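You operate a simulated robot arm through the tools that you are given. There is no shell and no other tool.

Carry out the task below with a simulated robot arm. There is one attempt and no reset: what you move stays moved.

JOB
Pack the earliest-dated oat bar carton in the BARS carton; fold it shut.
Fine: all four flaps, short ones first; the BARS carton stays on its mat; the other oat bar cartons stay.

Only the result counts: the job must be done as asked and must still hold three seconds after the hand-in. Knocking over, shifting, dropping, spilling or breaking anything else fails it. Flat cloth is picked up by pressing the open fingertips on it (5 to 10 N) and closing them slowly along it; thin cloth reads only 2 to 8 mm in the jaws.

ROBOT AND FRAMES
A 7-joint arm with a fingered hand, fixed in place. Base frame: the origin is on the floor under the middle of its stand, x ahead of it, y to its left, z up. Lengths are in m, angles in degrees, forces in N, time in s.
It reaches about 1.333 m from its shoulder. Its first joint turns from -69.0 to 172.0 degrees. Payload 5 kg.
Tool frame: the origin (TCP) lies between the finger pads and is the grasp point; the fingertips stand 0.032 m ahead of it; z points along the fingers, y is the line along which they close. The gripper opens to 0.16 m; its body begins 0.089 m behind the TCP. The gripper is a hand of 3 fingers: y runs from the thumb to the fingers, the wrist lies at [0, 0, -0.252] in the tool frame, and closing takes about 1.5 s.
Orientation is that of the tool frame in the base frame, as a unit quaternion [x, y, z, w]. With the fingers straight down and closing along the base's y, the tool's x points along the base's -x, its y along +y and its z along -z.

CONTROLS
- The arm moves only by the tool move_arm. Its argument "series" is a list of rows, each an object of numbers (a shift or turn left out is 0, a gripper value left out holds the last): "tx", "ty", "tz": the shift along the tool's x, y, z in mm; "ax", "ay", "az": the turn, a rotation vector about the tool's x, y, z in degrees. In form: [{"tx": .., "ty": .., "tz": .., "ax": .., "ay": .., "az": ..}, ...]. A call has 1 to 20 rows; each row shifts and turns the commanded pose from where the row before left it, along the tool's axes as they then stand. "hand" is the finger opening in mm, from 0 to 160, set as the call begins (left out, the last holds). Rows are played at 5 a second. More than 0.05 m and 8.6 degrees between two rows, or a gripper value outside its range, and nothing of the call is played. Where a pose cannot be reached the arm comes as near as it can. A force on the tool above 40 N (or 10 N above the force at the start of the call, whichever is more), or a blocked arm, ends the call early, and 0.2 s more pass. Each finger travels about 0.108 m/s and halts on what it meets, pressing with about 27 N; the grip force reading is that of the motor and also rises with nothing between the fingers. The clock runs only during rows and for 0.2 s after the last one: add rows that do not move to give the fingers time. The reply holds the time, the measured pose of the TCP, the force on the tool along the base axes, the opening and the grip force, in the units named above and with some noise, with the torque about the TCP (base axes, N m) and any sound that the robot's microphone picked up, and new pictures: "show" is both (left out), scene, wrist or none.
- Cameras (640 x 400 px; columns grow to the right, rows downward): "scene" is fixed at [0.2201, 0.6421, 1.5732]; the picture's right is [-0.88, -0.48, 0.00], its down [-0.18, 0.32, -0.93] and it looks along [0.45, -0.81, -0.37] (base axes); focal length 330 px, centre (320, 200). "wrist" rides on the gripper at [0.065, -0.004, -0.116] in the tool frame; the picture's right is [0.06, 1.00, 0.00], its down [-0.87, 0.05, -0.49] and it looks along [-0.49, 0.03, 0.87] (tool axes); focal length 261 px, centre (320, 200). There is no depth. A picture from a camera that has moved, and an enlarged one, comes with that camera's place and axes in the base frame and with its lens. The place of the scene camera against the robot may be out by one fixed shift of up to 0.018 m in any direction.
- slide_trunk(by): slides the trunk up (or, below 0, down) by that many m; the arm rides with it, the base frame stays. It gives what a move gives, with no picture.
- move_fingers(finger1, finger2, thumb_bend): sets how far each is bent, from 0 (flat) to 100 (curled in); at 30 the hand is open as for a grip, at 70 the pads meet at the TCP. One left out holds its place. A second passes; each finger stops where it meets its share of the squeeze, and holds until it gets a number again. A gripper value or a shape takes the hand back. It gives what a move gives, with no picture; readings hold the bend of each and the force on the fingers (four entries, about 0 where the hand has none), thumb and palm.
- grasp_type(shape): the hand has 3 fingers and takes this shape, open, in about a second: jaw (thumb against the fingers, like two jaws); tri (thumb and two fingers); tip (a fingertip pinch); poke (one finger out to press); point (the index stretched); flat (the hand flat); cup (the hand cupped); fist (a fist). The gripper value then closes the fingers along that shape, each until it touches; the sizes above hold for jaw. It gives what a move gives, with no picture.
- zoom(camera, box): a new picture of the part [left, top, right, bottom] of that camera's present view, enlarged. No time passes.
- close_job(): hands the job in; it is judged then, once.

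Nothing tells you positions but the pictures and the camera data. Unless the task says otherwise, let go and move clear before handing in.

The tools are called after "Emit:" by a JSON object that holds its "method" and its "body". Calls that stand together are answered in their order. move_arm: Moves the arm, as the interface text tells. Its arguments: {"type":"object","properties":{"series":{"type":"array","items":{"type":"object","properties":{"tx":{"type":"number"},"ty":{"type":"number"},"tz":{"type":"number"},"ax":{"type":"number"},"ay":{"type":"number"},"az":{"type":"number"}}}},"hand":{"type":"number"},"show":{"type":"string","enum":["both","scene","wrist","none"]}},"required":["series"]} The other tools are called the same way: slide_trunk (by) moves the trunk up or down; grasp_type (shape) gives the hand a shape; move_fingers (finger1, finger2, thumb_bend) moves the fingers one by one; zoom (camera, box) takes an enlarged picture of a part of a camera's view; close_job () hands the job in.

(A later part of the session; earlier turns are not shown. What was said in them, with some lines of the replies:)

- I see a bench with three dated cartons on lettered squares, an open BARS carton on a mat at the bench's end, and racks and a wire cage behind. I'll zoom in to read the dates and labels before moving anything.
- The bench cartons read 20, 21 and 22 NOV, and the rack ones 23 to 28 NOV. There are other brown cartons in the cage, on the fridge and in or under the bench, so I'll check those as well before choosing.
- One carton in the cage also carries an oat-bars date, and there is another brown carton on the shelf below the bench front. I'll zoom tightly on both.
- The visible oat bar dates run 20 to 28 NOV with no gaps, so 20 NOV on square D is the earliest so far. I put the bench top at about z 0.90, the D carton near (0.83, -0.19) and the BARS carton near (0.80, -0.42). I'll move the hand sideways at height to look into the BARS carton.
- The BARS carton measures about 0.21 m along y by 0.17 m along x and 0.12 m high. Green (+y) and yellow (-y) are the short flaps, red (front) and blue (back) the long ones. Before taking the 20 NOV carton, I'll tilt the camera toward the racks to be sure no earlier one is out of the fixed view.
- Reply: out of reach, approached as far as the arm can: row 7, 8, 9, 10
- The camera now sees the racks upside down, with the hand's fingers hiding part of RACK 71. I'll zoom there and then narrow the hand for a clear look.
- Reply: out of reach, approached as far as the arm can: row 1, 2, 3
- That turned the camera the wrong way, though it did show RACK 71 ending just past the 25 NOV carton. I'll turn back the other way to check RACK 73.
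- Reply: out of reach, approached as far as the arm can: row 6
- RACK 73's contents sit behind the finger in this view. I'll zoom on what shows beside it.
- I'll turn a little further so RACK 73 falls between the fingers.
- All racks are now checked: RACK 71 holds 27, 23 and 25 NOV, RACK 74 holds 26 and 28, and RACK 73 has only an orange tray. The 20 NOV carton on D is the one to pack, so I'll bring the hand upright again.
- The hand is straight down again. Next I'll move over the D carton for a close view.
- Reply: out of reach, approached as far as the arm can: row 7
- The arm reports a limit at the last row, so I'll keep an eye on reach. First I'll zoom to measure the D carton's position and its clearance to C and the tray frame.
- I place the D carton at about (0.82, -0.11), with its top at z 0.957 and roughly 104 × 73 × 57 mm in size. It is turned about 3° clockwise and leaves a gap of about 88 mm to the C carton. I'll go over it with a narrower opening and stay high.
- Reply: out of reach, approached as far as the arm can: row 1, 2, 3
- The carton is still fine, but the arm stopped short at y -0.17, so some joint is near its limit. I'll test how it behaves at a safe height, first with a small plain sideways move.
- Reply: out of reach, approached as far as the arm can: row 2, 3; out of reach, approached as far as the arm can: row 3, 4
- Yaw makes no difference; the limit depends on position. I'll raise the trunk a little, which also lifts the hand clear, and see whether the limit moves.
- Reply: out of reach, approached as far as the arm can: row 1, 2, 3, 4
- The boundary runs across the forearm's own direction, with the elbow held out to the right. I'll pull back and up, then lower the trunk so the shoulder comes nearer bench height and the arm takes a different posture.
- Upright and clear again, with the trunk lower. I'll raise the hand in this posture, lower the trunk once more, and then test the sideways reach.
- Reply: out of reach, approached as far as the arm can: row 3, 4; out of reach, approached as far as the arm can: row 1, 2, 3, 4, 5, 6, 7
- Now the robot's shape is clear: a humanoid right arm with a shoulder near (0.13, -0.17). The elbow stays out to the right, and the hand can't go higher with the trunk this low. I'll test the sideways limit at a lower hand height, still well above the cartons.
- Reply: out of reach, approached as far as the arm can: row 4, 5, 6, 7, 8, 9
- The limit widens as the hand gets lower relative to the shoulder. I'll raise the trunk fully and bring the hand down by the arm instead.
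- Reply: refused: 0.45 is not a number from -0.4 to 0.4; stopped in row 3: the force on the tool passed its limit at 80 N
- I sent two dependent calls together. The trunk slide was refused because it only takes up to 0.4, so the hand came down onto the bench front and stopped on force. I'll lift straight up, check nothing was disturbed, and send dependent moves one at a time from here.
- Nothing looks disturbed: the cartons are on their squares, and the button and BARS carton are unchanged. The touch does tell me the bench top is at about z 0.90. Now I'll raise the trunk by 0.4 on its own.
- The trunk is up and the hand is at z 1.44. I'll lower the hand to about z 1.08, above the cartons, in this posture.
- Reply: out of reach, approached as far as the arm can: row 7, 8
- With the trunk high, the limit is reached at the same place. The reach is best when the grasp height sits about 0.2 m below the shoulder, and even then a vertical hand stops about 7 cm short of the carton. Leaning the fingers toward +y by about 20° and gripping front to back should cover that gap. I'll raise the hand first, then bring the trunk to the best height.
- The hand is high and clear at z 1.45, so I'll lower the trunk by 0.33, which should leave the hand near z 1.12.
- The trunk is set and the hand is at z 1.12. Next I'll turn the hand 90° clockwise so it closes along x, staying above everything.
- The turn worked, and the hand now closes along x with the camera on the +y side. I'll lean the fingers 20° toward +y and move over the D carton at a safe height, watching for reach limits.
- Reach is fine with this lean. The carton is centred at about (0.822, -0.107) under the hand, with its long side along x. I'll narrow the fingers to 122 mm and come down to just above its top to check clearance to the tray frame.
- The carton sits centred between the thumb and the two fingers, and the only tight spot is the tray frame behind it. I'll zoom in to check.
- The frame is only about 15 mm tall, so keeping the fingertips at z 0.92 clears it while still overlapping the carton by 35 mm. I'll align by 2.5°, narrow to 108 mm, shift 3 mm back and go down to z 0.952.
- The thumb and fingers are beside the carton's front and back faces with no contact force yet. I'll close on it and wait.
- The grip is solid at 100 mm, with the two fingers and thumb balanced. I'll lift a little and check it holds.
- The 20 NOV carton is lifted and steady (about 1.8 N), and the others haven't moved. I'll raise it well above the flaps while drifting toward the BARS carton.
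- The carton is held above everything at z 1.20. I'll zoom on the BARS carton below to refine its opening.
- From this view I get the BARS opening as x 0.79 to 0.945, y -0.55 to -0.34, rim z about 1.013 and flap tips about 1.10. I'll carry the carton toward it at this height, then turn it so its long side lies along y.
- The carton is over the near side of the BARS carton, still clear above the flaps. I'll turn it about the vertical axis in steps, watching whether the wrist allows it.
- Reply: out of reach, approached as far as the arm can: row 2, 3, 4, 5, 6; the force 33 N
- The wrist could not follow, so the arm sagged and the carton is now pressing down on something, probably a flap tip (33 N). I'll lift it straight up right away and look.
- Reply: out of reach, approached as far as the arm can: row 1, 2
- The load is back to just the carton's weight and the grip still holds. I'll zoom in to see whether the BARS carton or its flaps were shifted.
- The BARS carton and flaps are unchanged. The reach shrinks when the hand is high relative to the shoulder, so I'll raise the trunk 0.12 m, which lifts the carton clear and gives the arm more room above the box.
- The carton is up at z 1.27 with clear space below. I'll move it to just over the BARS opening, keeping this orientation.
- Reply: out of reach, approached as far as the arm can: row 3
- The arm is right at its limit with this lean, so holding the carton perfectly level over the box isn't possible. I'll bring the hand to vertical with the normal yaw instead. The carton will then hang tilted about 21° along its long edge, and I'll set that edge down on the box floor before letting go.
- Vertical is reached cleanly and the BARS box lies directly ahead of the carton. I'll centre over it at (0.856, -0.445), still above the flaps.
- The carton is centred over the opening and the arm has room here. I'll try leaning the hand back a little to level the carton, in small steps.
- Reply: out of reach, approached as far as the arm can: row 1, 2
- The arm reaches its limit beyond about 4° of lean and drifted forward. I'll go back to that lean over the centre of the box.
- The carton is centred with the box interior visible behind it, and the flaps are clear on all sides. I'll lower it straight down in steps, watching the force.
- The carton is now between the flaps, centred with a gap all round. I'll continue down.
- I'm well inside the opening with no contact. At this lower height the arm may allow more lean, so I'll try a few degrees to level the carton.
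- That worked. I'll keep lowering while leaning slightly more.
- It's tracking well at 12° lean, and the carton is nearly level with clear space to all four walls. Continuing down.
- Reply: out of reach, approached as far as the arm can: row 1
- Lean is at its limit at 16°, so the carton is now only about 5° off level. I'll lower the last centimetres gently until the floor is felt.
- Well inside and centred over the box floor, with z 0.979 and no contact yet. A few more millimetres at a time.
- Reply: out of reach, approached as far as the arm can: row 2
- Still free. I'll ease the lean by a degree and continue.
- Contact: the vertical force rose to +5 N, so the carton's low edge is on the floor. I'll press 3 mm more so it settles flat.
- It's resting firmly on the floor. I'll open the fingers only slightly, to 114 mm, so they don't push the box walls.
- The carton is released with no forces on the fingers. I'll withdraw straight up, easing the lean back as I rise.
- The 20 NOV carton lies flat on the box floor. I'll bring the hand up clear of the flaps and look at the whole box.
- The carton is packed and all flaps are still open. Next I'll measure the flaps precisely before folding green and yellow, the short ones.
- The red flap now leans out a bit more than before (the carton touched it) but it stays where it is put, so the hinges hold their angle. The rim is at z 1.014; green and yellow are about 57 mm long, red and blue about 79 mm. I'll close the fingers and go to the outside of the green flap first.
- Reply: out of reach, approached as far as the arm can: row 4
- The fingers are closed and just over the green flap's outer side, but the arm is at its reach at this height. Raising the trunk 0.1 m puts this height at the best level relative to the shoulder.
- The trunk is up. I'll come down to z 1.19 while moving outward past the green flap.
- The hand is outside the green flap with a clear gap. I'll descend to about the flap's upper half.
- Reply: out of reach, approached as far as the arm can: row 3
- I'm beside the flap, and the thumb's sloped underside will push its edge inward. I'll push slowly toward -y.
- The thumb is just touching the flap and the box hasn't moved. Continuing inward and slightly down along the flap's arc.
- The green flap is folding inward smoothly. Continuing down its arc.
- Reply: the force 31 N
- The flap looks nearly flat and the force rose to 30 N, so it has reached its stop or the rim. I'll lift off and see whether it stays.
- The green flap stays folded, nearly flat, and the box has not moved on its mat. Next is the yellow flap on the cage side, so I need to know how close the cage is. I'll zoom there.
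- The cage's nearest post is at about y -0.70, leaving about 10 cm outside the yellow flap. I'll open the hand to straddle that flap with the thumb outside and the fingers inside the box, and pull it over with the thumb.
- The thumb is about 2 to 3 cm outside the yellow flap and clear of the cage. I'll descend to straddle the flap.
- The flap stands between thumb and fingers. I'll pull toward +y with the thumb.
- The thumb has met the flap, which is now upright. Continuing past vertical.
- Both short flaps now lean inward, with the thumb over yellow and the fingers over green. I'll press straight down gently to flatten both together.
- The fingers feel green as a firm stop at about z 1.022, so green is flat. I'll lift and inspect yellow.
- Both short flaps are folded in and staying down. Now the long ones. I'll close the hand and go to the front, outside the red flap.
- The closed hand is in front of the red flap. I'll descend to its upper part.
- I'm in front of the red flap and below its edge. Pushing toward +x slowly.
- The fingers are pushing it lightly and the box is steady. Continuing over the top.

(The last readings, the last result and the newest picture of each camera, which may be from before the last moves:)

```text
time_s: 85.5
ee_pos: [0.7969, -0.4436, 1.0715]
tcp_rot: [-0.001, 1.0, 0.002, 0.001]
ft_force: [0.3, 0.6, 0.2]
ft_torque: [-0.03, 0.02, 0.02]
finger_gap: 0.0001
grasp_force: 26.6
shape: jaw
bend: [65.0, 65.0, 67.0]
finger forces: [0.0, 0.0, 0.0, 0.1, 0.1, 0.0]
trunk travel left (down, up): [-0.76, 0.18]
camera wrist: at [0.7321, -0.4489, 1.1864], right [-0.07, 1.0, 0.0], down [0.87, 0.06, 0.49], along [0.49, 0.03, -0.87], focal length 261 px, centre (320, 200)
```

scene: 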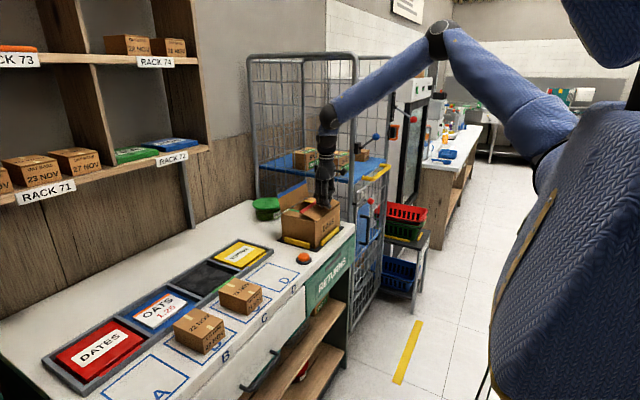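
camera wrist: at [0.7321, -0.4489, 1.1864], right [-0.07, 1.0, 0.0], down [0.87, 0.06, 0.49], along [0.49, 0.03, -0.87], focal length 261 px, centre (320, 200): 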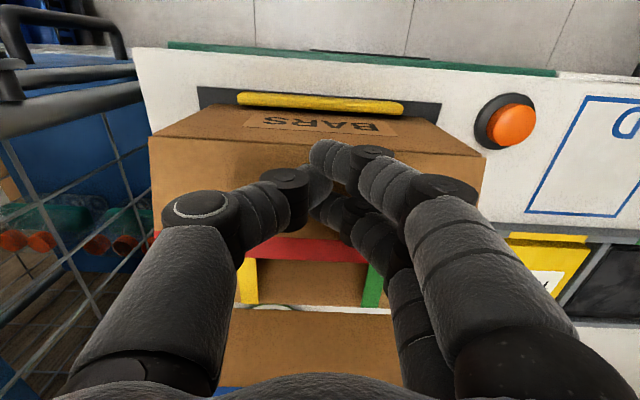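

Red is well past vertical. I'll continue forward and down to flatten it.

Emit:
{"method": "move_arm", "body": {"series": [{"tx": -10, "tz": 4}, {"tx": -10, "tz": 4}, {"tx": -8, "tz": 4}], "show": "both"}}

```text
time_s: 86.3
ee_pos: [0.8225, -0.4466, 1.0601]
tcp_rot: [-0.001, 1.0, 0.001, 0.002]
ft_force: [-1.4, 0.0, 3.6]
ft_torque: [-0.02, 0.05, -0.01]
finger_gap: 0.0
grasp_force: 26.8
shape: jaw
bend: [65.0, 65.0, 67.0]
finger forces: [0.0, 0.1, 0.1, 0.1, 0.0, 0.0]
trunk travel left (down, up): [-0.76, 0.18]
camera wrist: at [0.7582, -0.449, 1.1752], right [-0.06, 1.0, 0.0], down [0.87, 0.06, 0.49], along [0.49, 0.03, -0.87], focal length 261 px, centre (320, 200)
```

scene: 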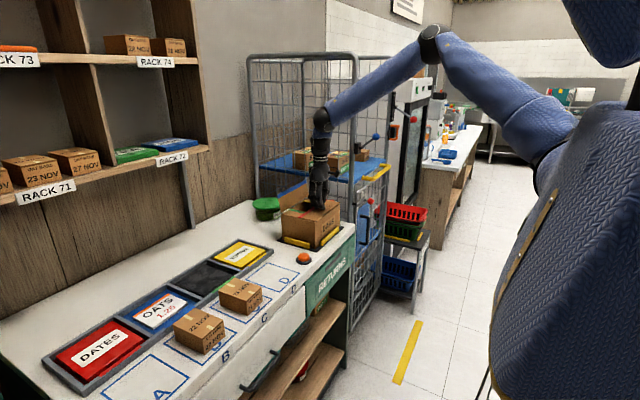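
wrist: 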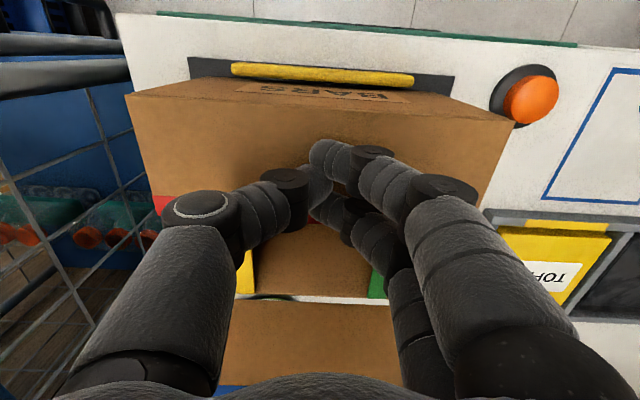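

There's light contact from above (3.6 N) and the flap is nearly flat. I'll press a few millimetres more.

Emit:
{"method": "move_arm", "body": {"series": [{"tz": 3}, {"tz": 2}], "show": "none"}}

```text
time_s: 87.1
ee_pos: [0.8249, -0.4443, 1.058]
tcp_rot: [0.0, 1.0, 0.001, 0.006]
ft_force: [-6.2, -3.2, 22.5]
ft_torque: [-0.2, 0.34, 0.01]
finger_gap: 0.0
grasp_force: 26.9
shape: jaw
bend: [66.0, 65.0, 68.0]
finger forces: [0.1, 0.1, 0.1, 0.0, 40.6, 0.1]
trunk travel left (down, up): [-0.76, 0.18]
stopped in row 2: the force on the tool passed its limit at 42 N (the readings are from after the stop); the commanded pose is now the measured one
```

It's firmly down at its stop. Lifting off to see if it stays.

Emit:
{"method": "move_arm", "body": {"series": [{"tz": -15}, {"tz": -40}, {"tz": -40}, {"tz": -40}], "show": "both"}}

Emit:
{"method": "zoom", "body": {"camera": "scene", "box": [265, 170, 365, 255]}}

```text
time_s: 88.1
ee_pos: [0.8217, -0.4475, 1.1928]
tcp_rot: [0.0, 1.0, 0.0, 0.005]
ft_force: [-0.4, -0.2, -0.2]
ft_torque: [-0.01, -0.05, -0.01]
finger_gap: 0.0
grasp_force: 26.5
shape: jaw
bend: [66.0, 65.0, 68.0]
finger forces: [0.1, 0.1, 0.0, 0.0, 0.1, 0.0]
trunk travel left (down, up): [-0.76, 0.18]
camera wrist: at [0.7565, -0.4513, 1.3077], right [-0.06, 1.0, 0.0], down [0.86, 0.06, 0.5], along [0.5, 0.03, -0.87], focal length 261 px, centre (320, 200)
```

scene: 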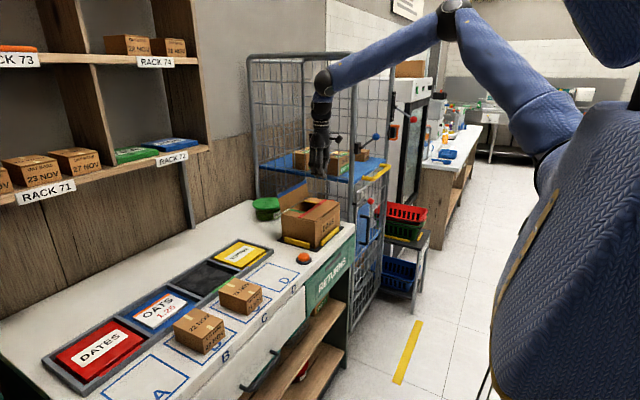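
wrist: 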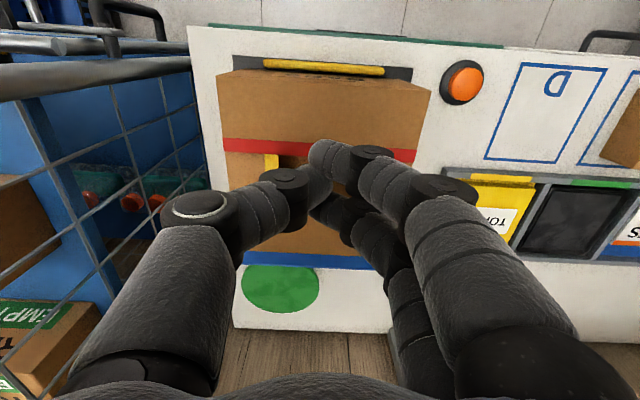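

```text
4.71 times, centred on (315, 212) of scene
camera zoom: at [0.2201, 0.6421, 1.5732], right [-0.88, -0.48, 0.0], down [-0.18, 0.32, -0.93], along [0.45, -0.81, -0.37], focal length 1551 px, centre (344, 141)
```

zoom: 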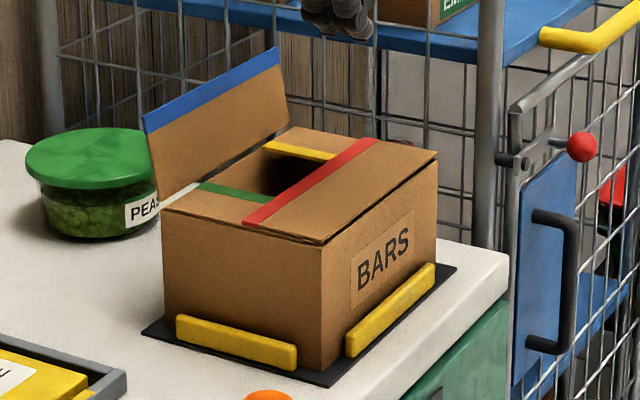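

Red is folded flat and stays. The last is blue at the back. Behind it the PEAS jar sits lower, at about x 1.06 to 1.20 with its lid near z 0.98. I'll lean the hand forward to reach over the blue flap and pull it toward me, starting with the lean at this height.

Emit:
{"method": "move_arm", "body": {"series": [{"ay": -7.6, "tz": -5}, {"ay": -7.6, "tz": -5}, {"ay": -7.6}, {"ay": -7.6}, {"ay": -7.6}], "show": "wrist"}}

```text
time_s: 89.3
ee_pos: [0.8234, -0.4468, 1.2004]
tcp_rot: [-0.001, 0.944, 0.003, 0.329]
ft_force: [0.6, 0.4, 0.6]
ft_torque: [0.04, 0.01, 0.02]
finger_gap: 0.0
grasp_force: 27.3
shape: jaw
bend: [66.0, 65.0, 68.0]
finger forces: [0.1, 0.0, 0.0, 0.0, 0.1, 0.1]
trunk travel left (down, up): [-0.76, 0.18]
camera wrist: at [0.7005, -0.45, 1.2513], right [-0.05, 1.0, -0.04], down [0.37, 0.05, 0.93], along [0.93, 0.03, -0.38], focal length 261 px, centre (320, 200)
```

wrist: 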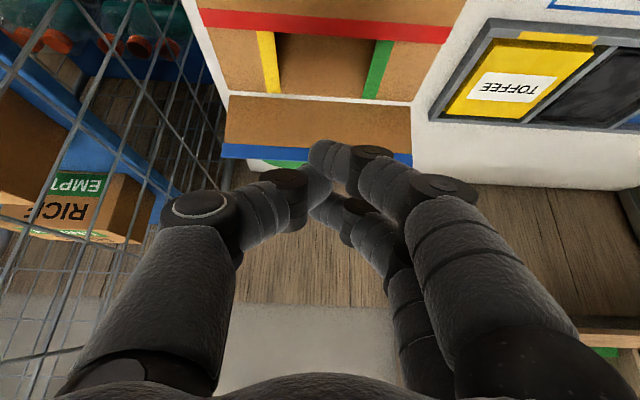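

The lean worked. I'll move forward over the top of the blue flap, keeping the fingertips well above it.

Emit:
{"method": "move_arm", "body": {"series": [{"tx": -30, "tz": 29}, {"tx": -32, "tz": 28}, {"tx": -32, "tz": 28}], "show": "both"}}

```text
time_s: 90.1
ee_pos: [0.9509, -0.4431, 1.192]
tcp_rot: [0.0, 0.944, 0.0, 0.329]
ft_force: [-0.5, 0.0, 0.1]
ft_torque: [0.0, 0.02, 0.01]
finger_gap: 0.0003
grasp_force: 26.6
shape: jaw
bend: [66.0, 65.0, 68.0]
finger forces: [0.0, 0.0, 0.0, 0.0, 0.0, 0.0]
trunk travel left (down, up): [-0.76, 0.18]
camera wrist: at [0.8284, -0.4474, 1.2423], right [-0.05, 1.0, -0.04], down [0.38, 0.05, 0.92], along [0.92, 0.03, -0.38], focal length 261 px, centre (320, 200)
```

scene: 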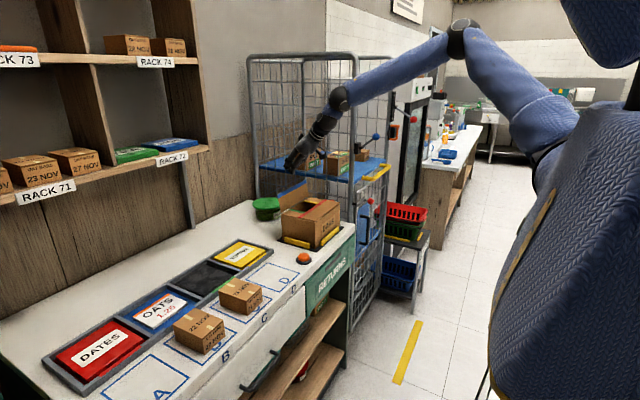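
wrist: 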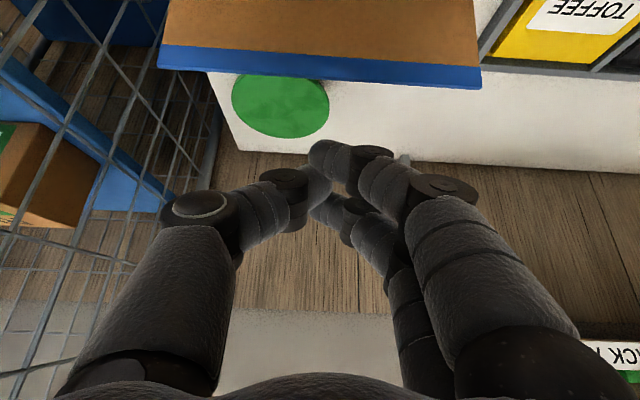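

Past the blue flap's top line with good height. A little further forward.

Emit:
{"method": "move_arm", "body": {"series": [{"tx": -33, "tz": 29}, {"tx": -33, "tz": 29}], "show": "both"}}

```text
time_s: 90.7
ee_pos: [1.0424, -0.447, 1.1871]
tcp_rot: [0.001, 0.944, 0.001, 0.329]
ft_force: [-0.1, 0.0, 0.1]
ft_torque: [0.01, 0.02, 0.0]
finger_gap: 0.0
grasp_force: 27.1
shape: jaw
bend: [66.0, 65.0, 68.0]
finger forces: [0.0, 0.0, 0.0, 0.0, 0.0, 0.0]
trunk travel left (down, up): [-0.76, 0.18]
camera wrist: at [0.918, -0.451, 1.2374], right [-0.05, 1.0, -0.04], down [0.38, 0.05, 0.93], along [0.93, 0.03, -0.38], focal length 261 px, centre (320, 200)
```

scene: 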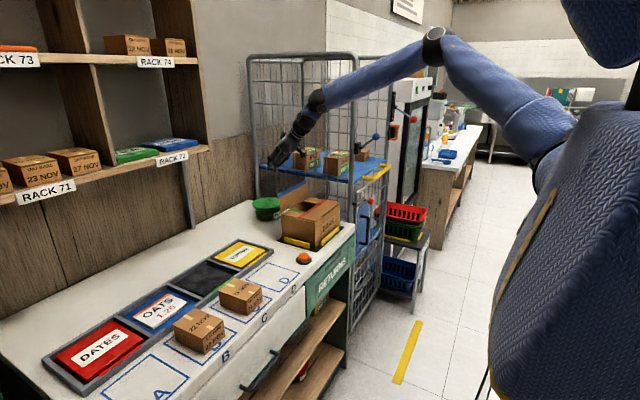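
wrist: 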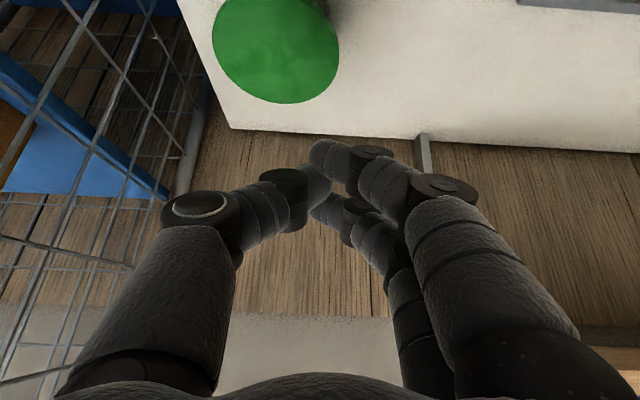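

I'm behind the blue flap with room above the jar. I'll descend so the fingers hang behind the flap.

Emit:
{"method": "move_arm", "body": {"series": [{"tx": 18.2, "tz": 22.9}, {"tx": 18.2, "tz": 22.9}, {"tx": 18.2, "tz": 22.9}], "show": "both"}}

Emit:
{"method": "zoom", "body": {"camera": "scene", "box": [240, 130, 360, 240]}}

```text
time_s: 91.5
ee_pos: [1.0422, -0.4446, 1.1025]
tcp_rot: [0.001, 0.944, 0.001, 0.329]
ft_force: [-0.3, 0.2, -0.2]
ft_torque: [-0.01, -0.01, 0.01]
finger_gap: 0.0002
grasp_force: 27.6
shape: jaw
bend: [66.0, 65.0, 68.0]
finger forces: [0.0, 0.1, 0.0, 0.0, 0.0, 0.0]
trunk travel left (down, up): [-0.76, 0.18]
camera wrist: at [0.9183, -0.4475, 1.1522], right [-0.05, 1.0, -0.04], down [0.38, 0.05, 0.93], along [0.93, 0.03, -0.38], focal length 261 px, centre (320, 200)
```

scene: 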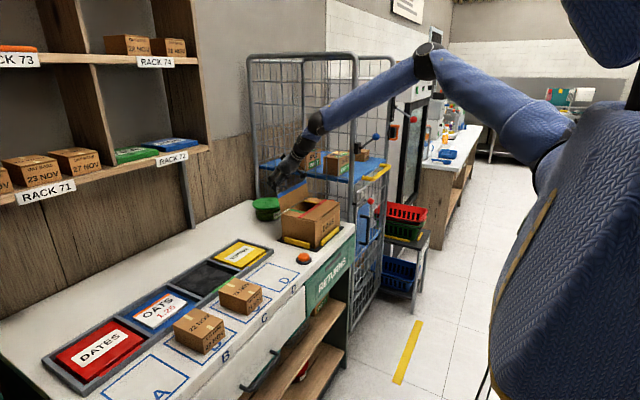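
wrist: 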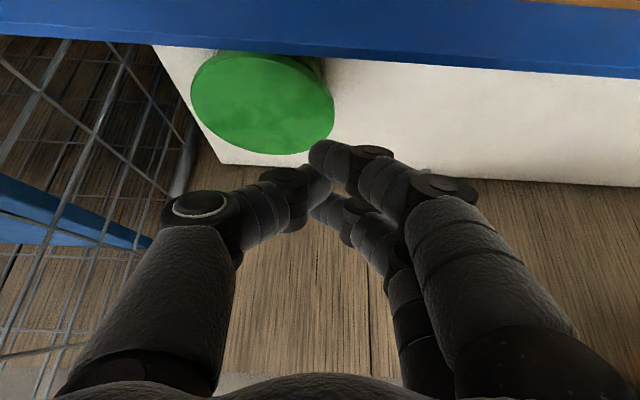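

```text
3.64 times, centred on (300, 185) of scene
camera zoom: at [0.2201, 0.6421, 1.5732], right [-0.88, -0.48, 0.0], down [-0.18, 0.32, -0.93], along [0.45, -0.81, -0.37], focal length 1199 px, centre (393, 254)
```

zoom: 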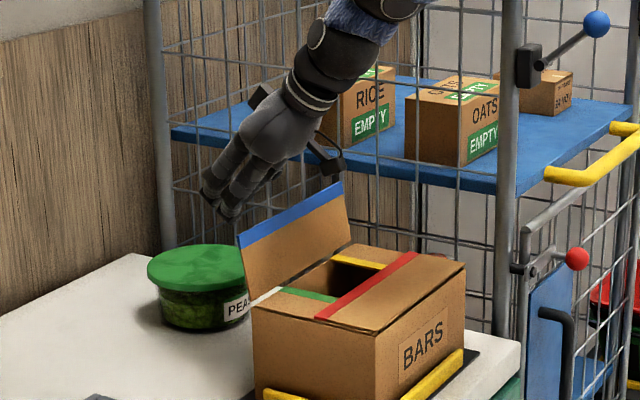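

The fingers are behind the flap and above the jar, and the camera housing is clear of the flap top. I'll go down 3 cm more so the fingers overlap the flap's upper edge.

Emit:
{"method": "move_arm", "body": {"series": [{"tx": 9.3, "tz": 11.8}, {"tx": 9.3, "tz": 11.8}], "show": "wrist"}}

Emit:
{"method": "zoom", "body": {"camera": "scene", "box": [240, 130, 360, 240]}}

```text
time_s: 92.1
ee_pos: [1.0404, -0.4441, 1.0708]
tcp_rot: [-0.001, 0.944, 0.001, 0.329]
ft_force: [0.4, -0.8, -0.8]
ft_torque: [0.02, 0.03, 0.01]
finger_gap: 0.0
grasp_force: 26.2
shape: jaw
bend: [66.0, 65.0, 68.0]
finger forces: [0.1, 0.0, 0.0, 0.1, 0.1, 0.0]
trunk travel left (down, up): [-0.76, 0.18]
camera wrist: at [0.9174, -0.4475, 1.1204], right [-0.05, 1.0, -0.04], down [0.38, 0.05, 0.93], along [0.93, 0.03, -0.38], focal length 261 px, centre (320, 200)
```

wrist: 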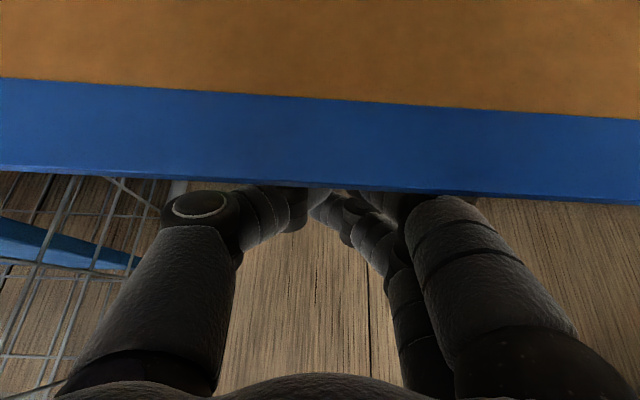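

```text
3.64 times, centred on (300, 185) of scene
camera zoom: at [0.2201, 0.6421, 1.5732], right [-0.88, -0.48, 0.0], down [-0.18, 0.32, -0.93], along [0.45, -0.81, -0.37], focal length 1199 px, centre (393, 254)
```

zoom: 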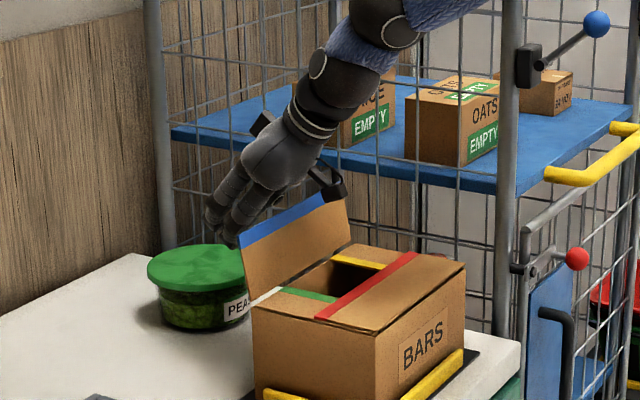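

The flap edge now sits under the fingers. I'll pull straight back toward -x.

Emit:
{"method": "move_arm", "body": {"series": [{"tx": 9.4, "tz": -7.45}, {"tx": 9.4, "tz": -7.45}, {"tx": 9.4, "tz": -7.45}], "show": "wrist"}}

Emit:
{"method": "zoom", "body": {"camera": "scene", "box": [240, 130, 360, 240]}}

```text
time_s: 92.9
ee_pos: [1.0037, -0.4435, 1.0738]
tcp_rot: [-0.001, 0.944, 0.002, 0.33]
ft_force: [-1.0, -0.3, 0.0]
ft_torque: [0.04, 0.01, 0.02]
finger_gap: 0.0
grasp_force: 26.8
shape: jaw
bend: [66.0, 65.0, 68.0]
finger forces: [0.2, 0.0, 0.1, 0.1, 0.1, 0.0]
trunk travel left (down, up): [-0.76, 0.18]
camera wrist: at [0.8806, -0.4479, 1.123], right [-0.05, 1.0, -0.04], down [0.37, 0.05, 0.93], along [0.93, 0.03, -0.38], focal length 261 px, centre (320, 200)
```

wrist: 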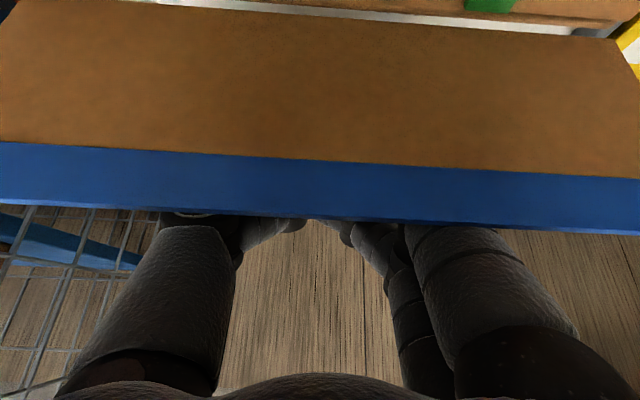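

```text
3.64 times, centred on (300, 185) of scene
camera zoom: at [0.2201, 0.6421, 1.5732], right [-0.88, -0.48, 0.0], down [-0.18, 0.32, -0.93], along [0.45, -0.81, -0.37], focal length 1199 px, centre (393, 254)
```

zoom: 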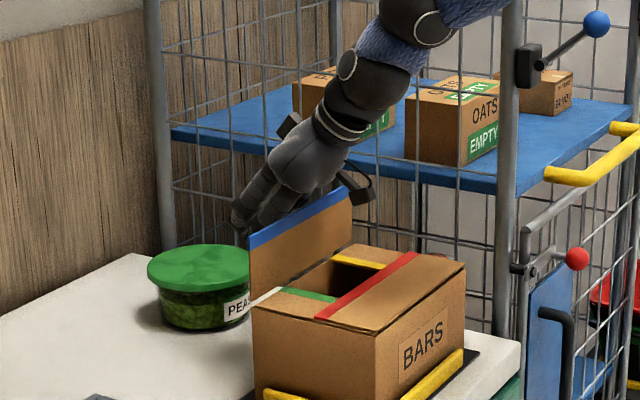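

The flap is almost upright and moving easily. Continuing.

Emit:
{"method": "move_arm", "body": {"series": [{"tx": 9.4, "tz": -7.45}, {"tx": 9.4, "tz": -7.45}, {"tx": 9.4, "tz": -7.45}], "show": "wrist"}}

Emit:
{"method": "zoom", "body": {"camera": "scene", "box": [240, 130, 360, 240]}}

```text
time_s: 93.7
ee_pos: [0.968, -0.4446, 1.0727]
tcp_rot: [-0.001, 0.944, 0.002, 0.33]
ft_force: [0.6, 0.1, 1.0]
ft_torque: [0.01, 0.0, -0.01]
finger_gap: 0.0001
grasp_force: 26.6
shape: jaw
bend: [66.0, 65.0, 68.0]
finger forces: [0.2, 0.1, 0.0, 0.1, 0.0, 0.0]
trunk travel left (down, up): [-0.76, 0.18]
camera wrist: at [0.8448, -0.4487, 1.1214], right [-0.05, 1.0, -0.04], down [0.37, 0.05, 0.93], along [0.93, 0.03, -0.38], focal length 261 px, centre (320, 200)
```

wrist: 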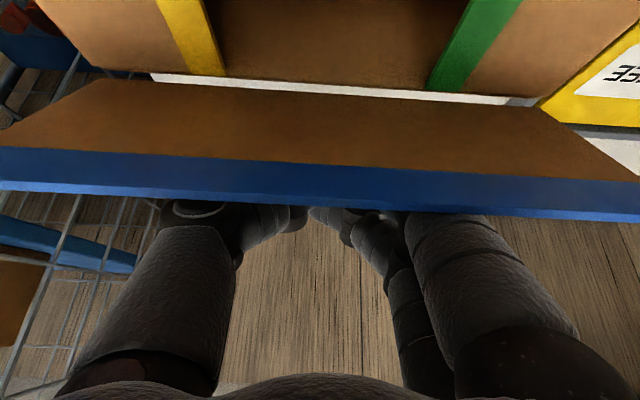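

```text
3.64 times, centred on (300, 185) of scene
camera zoom: at [0.2201, 0.6421, 1.5732], right [-0.88, -0.48, 0.0], down [-0.18, 0.32, -0.93], along [0.45, -0.81, -0.37], focal length 1199 px, centre (393, 254)
```

zoom: 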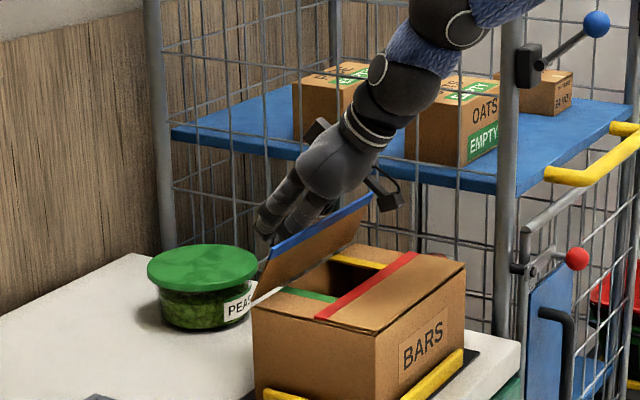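

Past vertical and folding inward with no load. Continuing with a slight descent.

Emit:
{"method": "move_arm", "body": {"series": [{"tx": 9.4, "tz": -7.45}, {"tx": 10.6, "tz": -5.9}, {"tx": 10.6, "tz": -5.9}], "show": "wrist"}}

Emit:
{"method": "zoom", "body": {"camera": "scene", "box": [240, 130, 360, 240]}}

```text
time_s: 94.5
ee_pos: [0.9292, -0.4453, 1.0657]
tcp_rot: [-0.001, 0.944, 0.001, 0.329]
ft_force: [0.1, -0.4, -0.2]
ft_torque: [-0.01, -0.04, -0.01]
finger_gap: 0.0
grasp_force: 26.6
shape: jaw
bend: [66.0, 65.0, 68.0]
finger forces: [0.1, 0.0, 0.0, 0.0, 0.0, 0.0]
trunk travel left (down, up): [-0.76, 0.18]
camera wrist: at [0.8064, -0.4486, 1.1166], right [-0.05, 1.0, -0.04], down [0.38, 0.05, 0.93], along [0.93, 0.03, -0.38], focal length 261 px, centre (320, 200)
```

wrist: 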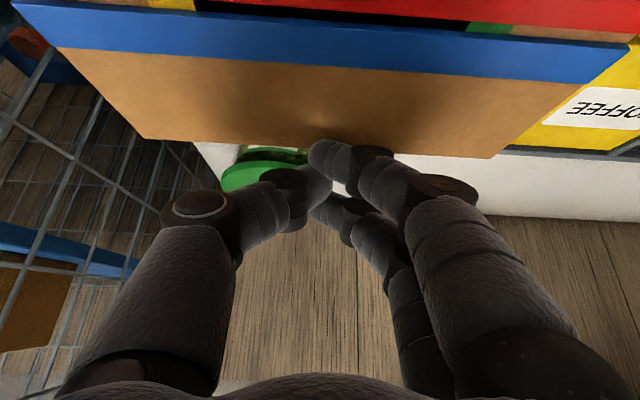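

```text
3.64 times, centred on (300, 185) of scene
camera zoom: at [0.2201, 0.6421, 1.5732], right [-0.88, -0.48, 0.0], down [-0.18, 0.32, -0.93], along [0.45, -0.81, -0.37], focal length 1199 px, centre (393, 254)
```

zoom: 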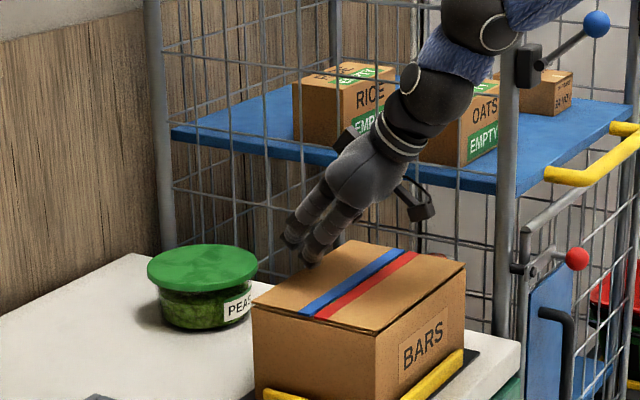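

Blue has folded over and lies flat next to red. I'll lift clear, straighten the hand, and look closely before a final gentle press.

Emit:
{"method": "move_arm", "body": {"series": [{"tx": -18.6, "tz": -23.5}, {"tx": -18.6, "tz": -23.5}, {"tx": -18.6, "tz": -23.5}, {"tx": -18.6, "tz": -23.5}, {"tx": 25, "tz": -20}, {"tx": 25, "tz": -20}], "show": "wrist"}}

Emit:
{"method": "zoom", "body": {"camera": "scene", "box": [265, 170, 365, 255]}}

```text
time_s: 95.9
ee_pos: [0.8638, -0.4444, 1.1878]
tcp_rot: [-0.002, 0.944, 0.001, 0.33]
ft_force: [-0.2, -0.2, 0.1]
ft_torque: [-0.01, -0.01, -0.03]
finger_gap: 0.0002
grasp_force: 27.4
shape: jaw
bend: [66.0, 65.0, 68.0]
finger forces: [0.0, 0.1, 0.0, 0.0, 0.0, 0.0]
trunk travel left (down, up): [-0.76, 0.18]
camera wrist: at [0.7395, -0.4478, 1.2378], right [-0.05, 1.0, -0.04], down [0.37, 0.05, 0.93], along [0.93, 0.03, -0.38], focal length 261 px, centre (320, 200)
```

wrist: 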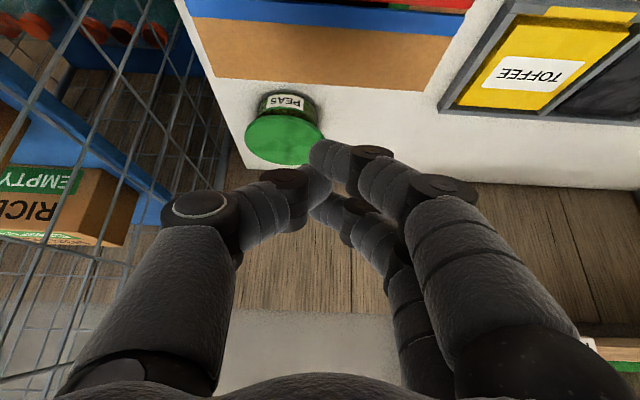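

```text
4.71 times, centred on (315, 212) of scene
camera zoom: at [0.2201, 0.6421, 1.5732], right [-0.88, -0.48, 0.0], down [-0.18, 0.32, -0.93], along [0.45, -0.81, -0.37], focal length 1551 px, centre (344, 141)
```

zoom: 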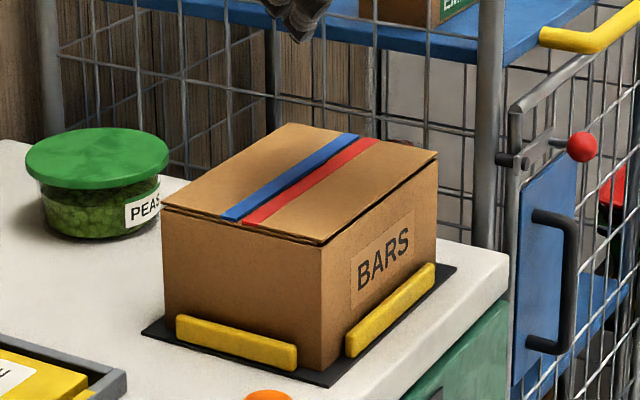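

All four flaps look closed. I'll straighten the hand and give one gentle press over the seam to make sure both long flaps are fully down.

Emit:
{"method": "move_arm", "body": {"series": [{"ay": 7.7}, {"ay": 7.7}, {"ay": 7.7}, {"ay": 7.7}, {"ay": 7.7}, {"tz": 40}, {"tz": 40}], "show": "wrist"}}

```text
time_s: 97.5
ee_pos: [0.8649, -0.4455, 1.1045]
tcp_rot: [-0.002, 1.0, 0.002, -0.001]
ft_force: [0.3, -0.1, -0.4]
ft_torque: [-0.02, 0.02, -0.02]
finger_gap: 0.0002
grasp_force: 27.0
shape: jaw
bend: [66.0, 65.0, 68.0]
finger forces: [0.0, 0.1, 0.0, 0.0, 0.0, 0.0]
trunk travel left (down, up): [-0.76, 0.18]
camera wrist: at [0.8004, -0.45, 1.2201], right [-0.07, 1.0, 0.0], down [0.87, 0.06, 0.49], along [0.49, 0.03, -0.87], focal length 261 px, centre (320, 200)
```

wrist: 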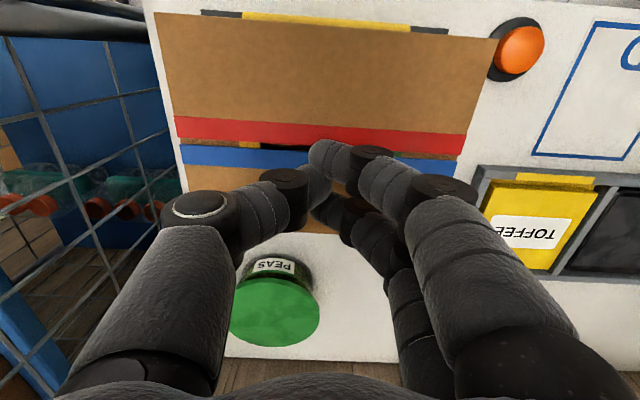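

I can see a narrow seam between red and blue, with both lying low. I'll press on the blue side only, just behind its edge.

Emit:
{"method": "move_arm", "body": {"series": [{"tx": -27}, {"tz": 20}, {"tz": 15}, {"tz": 6}], "show": "both"}}

```text
time_s: 98.5
ee_pos: [0.893, -0.4457, 1.0646]
tcp_rot: [-0.001, 1.0, 0.001, -0.001]
ft_force: [0.7, 0.3, 0.2]
ft_torque: [-0.03, 0.02, -0.02]
finger_gap: 0.0003
grasp_force: 26.7
shape: jaw
bend: [66.0, 65.0, 68.0]
finger forces: [0.0, 0.0, 0.0, 0.0, 0.0, 0.0]
trunk travel left (down, up): [-0.76, 0.18]
camera wrist: at [0.829, -0.4487, 1.1797], right [-0.06, 1.0, 0.0], down [0.87, 0.05, 0.49], along [0.49, 0.03, -0.87], focal length 261 px, centre (320, 200)
```

scene: 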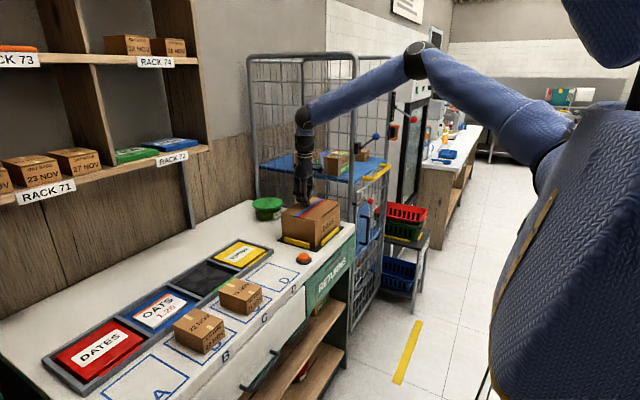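
wrist: 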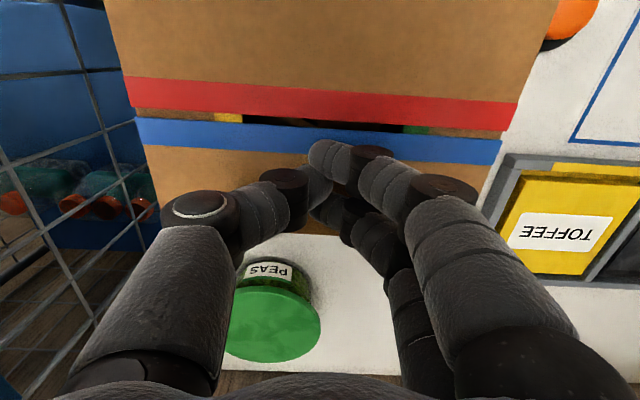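

No contact at tip height 1.033, so blue is already low. A few millimetres further, slowly.

Emit:
{"method": "move_arm", "body": {"series": [{"tz": 3}, {"tz": 2}], "show": "none"}}

```text
time_s: 99.1
ee_pos: [0.8934, -0.4442, 1.061]
tcp_rot: [-0.001, 1.0, 0.001, 0.0]
ft_force: [0.1, -0.3, 0.1]
ft_torque: [0.01, 0.01, 0.0]
finger_gap: 0.0
grasp_force: 27.2
shape: jaw
bend: [66.0, 65.0, 68.0]
finger forces: [0.0, 0.0, 0.0, 0.0, 0.0, 0.0]
trunk travel left (down, up): [-0.76, 0.18]
```

Emit:
{"method": "move_arm", "body": {"series": [{"tz": 2}, {"tz": 2}], "show": "none"}}

```text
time_s: 99.7
ee_pos: [0.894, -0.445, 1.0596]
tcp_rot: [-0.001, 1.0, 0.001, 0.0]
ft_force: [0.5, -0.8, 10.8]
ft_torque: [-0.12, -0.04, 0.0]
finger_gap: 0.0
grasp_force: 27.0
shape: jaw
bend: [66.0, 65.0, 68.0]
finger forces: [0.0, 0.1, 0.0, 0.0, 0.1, 0.0]
trunk travel left (down, up): [-0.76, 0.18]
```

Firm contact (11 N) at the same height where red stopped, so blue is fully down as well. I'll lift off and back well away to inspect everything.

Emit:
{"method": "move_arm", "body": {"series": [{"tz": -20}, {"tz": -40}, {"tz": -40}, {"tx": 30, "tz": -35}, {"tx": 40, "tz": -20}, {"tx": 45}, {"tx": 45}], "show": "both"}}

Emit:
{"method": "zoom", "body": {"camera": "scene", "box": [265, 170, 365, 255]}}

Emit:
{"method": "zoom", "body": {"camera": "scene", "box": [160, 240, 320, 360]}}

Emit:
{"method": "zoom", "body": {"camera": "wrist", "box": [160, 100, 480, 300]}}

```text
time_s: 101.3
ee_pos: [0.7353, -0.4454, 1.216]
tcp_rot: [-0.001, 1.0, 0.002, 0.0]
ft_force: [-2.0, -0.9, 0.4]
ft_torque: [0.01, -0.06, -0.01]
finger_gap: 0.0003
grasp_force: 27.2
shape: jaw
bend: [66.0, 65.0, 68.0]
finger forces: [0.0, 0.1, 0.0, 0.0, 0.0, 0.0]
trunk travel left (down, up): [-0.76, 0.18]
camera wrist: at [0.6705, -0.4506, 1.3308], right [-0.07, 1.0, 0.0], down [0.87, 0.06, 0.49], along [0.49, 0.03, -0.87], focal length 261 px, centre (320, 200)
```

scene: 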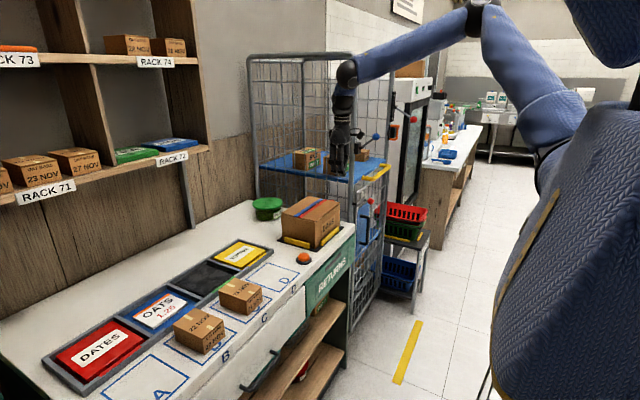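
wrist: 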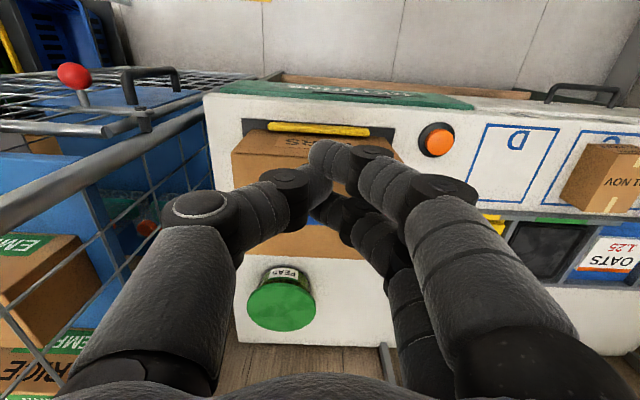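

```text
4.71 times, centred on (315, 212) of scene
camera zoom: at [0.2201, 0.6421, 1.5732], right [-0.88, -0.48, 0.0], down [-0.18, 0.32, -0.93], along [0.45, -0.81, -0.37], focal length 1551 px, centre (344, 141)
```

zoom: 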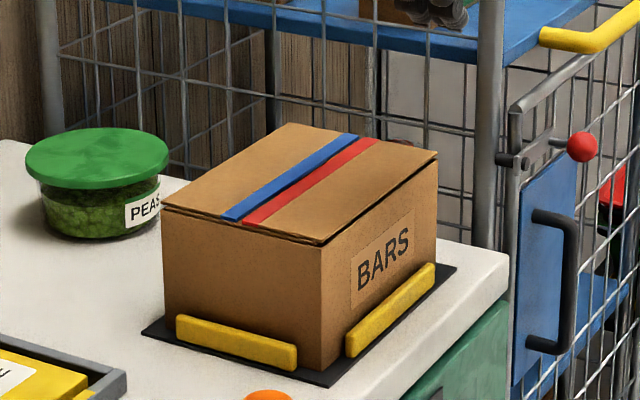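

```text
3.33 times, centred on (240, 300) of scene
camera zoom: at [0.2201, 0.6421, 1.5732], right [-0.88, -0.48, 0.0], down [-0.18, 0.32, -0.93], along [0.45, -0.81, -0.37], focal length 1099 px, centre (587, -133)
```

zoom: 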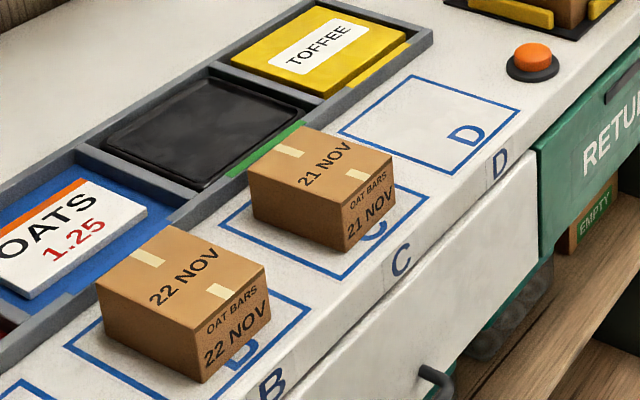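

```text
2.00 times, centred on (320, 200) of wrist
camera zoom: at [0.6705, -0.4506, 1.3308], right [-0.07, 1.0, 0.0], down [0.87, 0.06, 0.49], along [0.49, 0.03, -0.87], focal length 521 px, centre (320, 200)
```

zoom: 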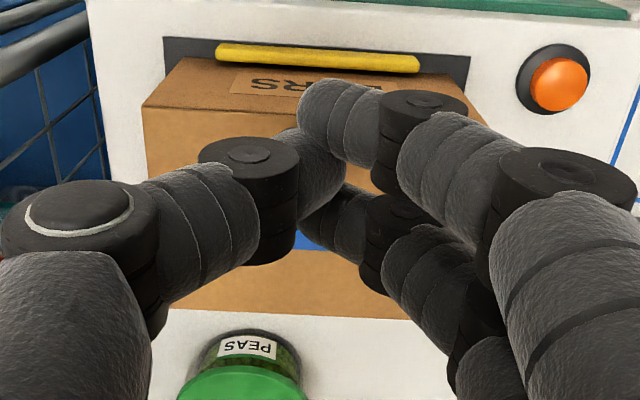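

All four flaps are shut, the box is on its mat, and the 21 and 22 NOV cartons, button and jar look unchanged. I'll retreat further with an open hand and check that the flaps still hold after a few seconds.

Emit:
{"method": "move_arm", "body": {"series": [{"tx": 45, "ty": 10, "tz": -15}, {"tx": 45, "ty": 10, "tz": -15}, {"tx": 45, "ty": 10, "tz": -15}, {"tx": 30, "tz": -15}, {"tx": 0}, {"tx": 0}, {"tx": 0}, {"tx": 0}, {"tx": 0}, {"tx": 0}, {"tx": 0}, {"tx": 0}, {"tx": 0}, {"tx": 0}], "hand": 160, "show": "both"}}

Emit:
{"method": "zoom", "body": {"camera": "wrist", "box": [180, 130, 420, 300]}}

Emit:
{"method": "zoom", "body": {"camera": "scene", "box": [265, 170, 365, 255]}}

```text
time_s: 104.3
ee_pos: [0.5686, -0.4182, 1.274]
tcp_rot: [-0.001, 1.0, 0.001, 0.0]
ft_force: [-0.5, 0.3, 0.2]
ft_torque: [0.04, 0.02, 0.01]
finger_gap: 0.1604
grasp_force: 0.1
shape: jaw
bend: [30.0, 30.0, 30.0]
finger forces: [0.0, 0.0, 0.0, 0.0, 0.1, 0.0]
trunk travel left (down, up): [-0.76, 0.18]
camera wrist: at [0.5029, -0.4214, 1.39], right [-0.06, 1.0, 0.0], down [0.87, 0.06, 0.49], along [0.49, 0.03, -0.87], focal length 261 px, centre (320, 200)
```

scene: 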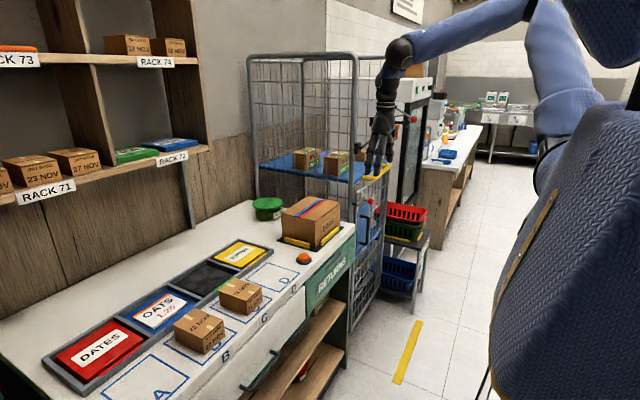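
wrist: 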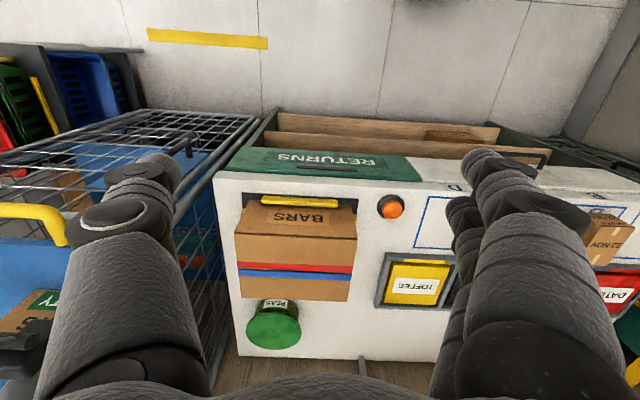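

```text
2.35 times, centred on (300, 215) of wrist
camera zoom: at [0.5029, -0.4214, 1.39], right [-0.06, 1.0, 0.0], down [0.87, 0.06, 0.49], along [0.49, 0.03, -0.87], focal length 613 px, centre (367, 165)
```

zoom: 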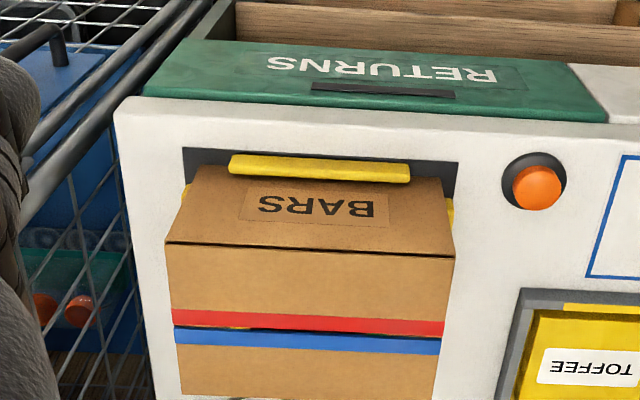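

```text
4.71 times, centred on (315, 212) of scene
camera zoom: at [0.2201, 0.6421, 1.5732], right [-0.88, -0.48, 0.0], down [-0.18, 0.32, -0.93], along [0.45, -0.81, -0.37], focal length 1551 px, centre (344, 141)
```

zoom: 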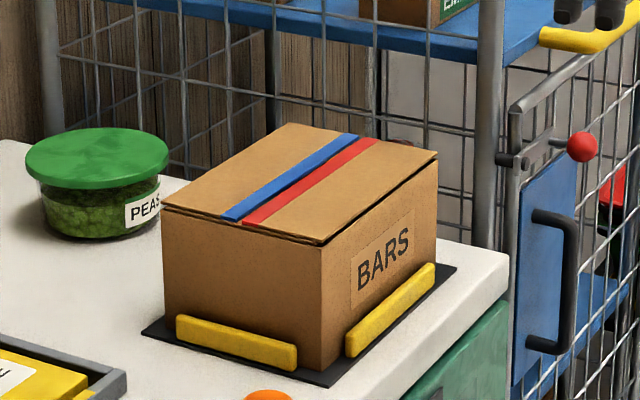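

After 3 seconds with the hand well clear and open, the BARS carton is still fully shut, short flaps under the long ones, and seated between the guards on its mat. The 20 NOV carton is inside and the other oat bar cartons are where they were, so I'm handing the job in.

Emit:
{"method": "close_job", "body": {}}

```text
The job is handed in.
```

The 20 NOV oat bar carton, the earliest date I could find, is packed in the BARS carton and the carton is folded shut. I handed the job in; no verdict came back.

- **Choice:** The dates I could read ran from 20 to 28 NOV. They were on the bench, RACK 71, RACK 74 and the cage. I also checked RACK 72, RACK 73, the fridge top and the shelf below the bench, and saw no earlier oat bar date there.
- **Packing:** The carton lies flat on the floor of the BARS carton.
- **Flaps:** I folded green and yellow (the short ones) first, then red and blue. All four stayed down for about 3 seconds with the hand clear, before the hand-in.
- **Other items:** The BARS carton is still on its mat. The 21 and 22 NOV cartons, the jar and the orange button look unchanged in the pictures. I never touched the rack or cage cartons.

There were two unintended contacts:
- **Bench touch:** The hand came down on the bench front and stopped on force. I had sent a trunk move and an arm move together, and the trunk move was refused.
- **Red flap:** The carton pressed on the BARS box with about 33 N while I was turning it and left the red flap leaning further out. I folded that flap later as planned.

I saw no shift or damage from either one.
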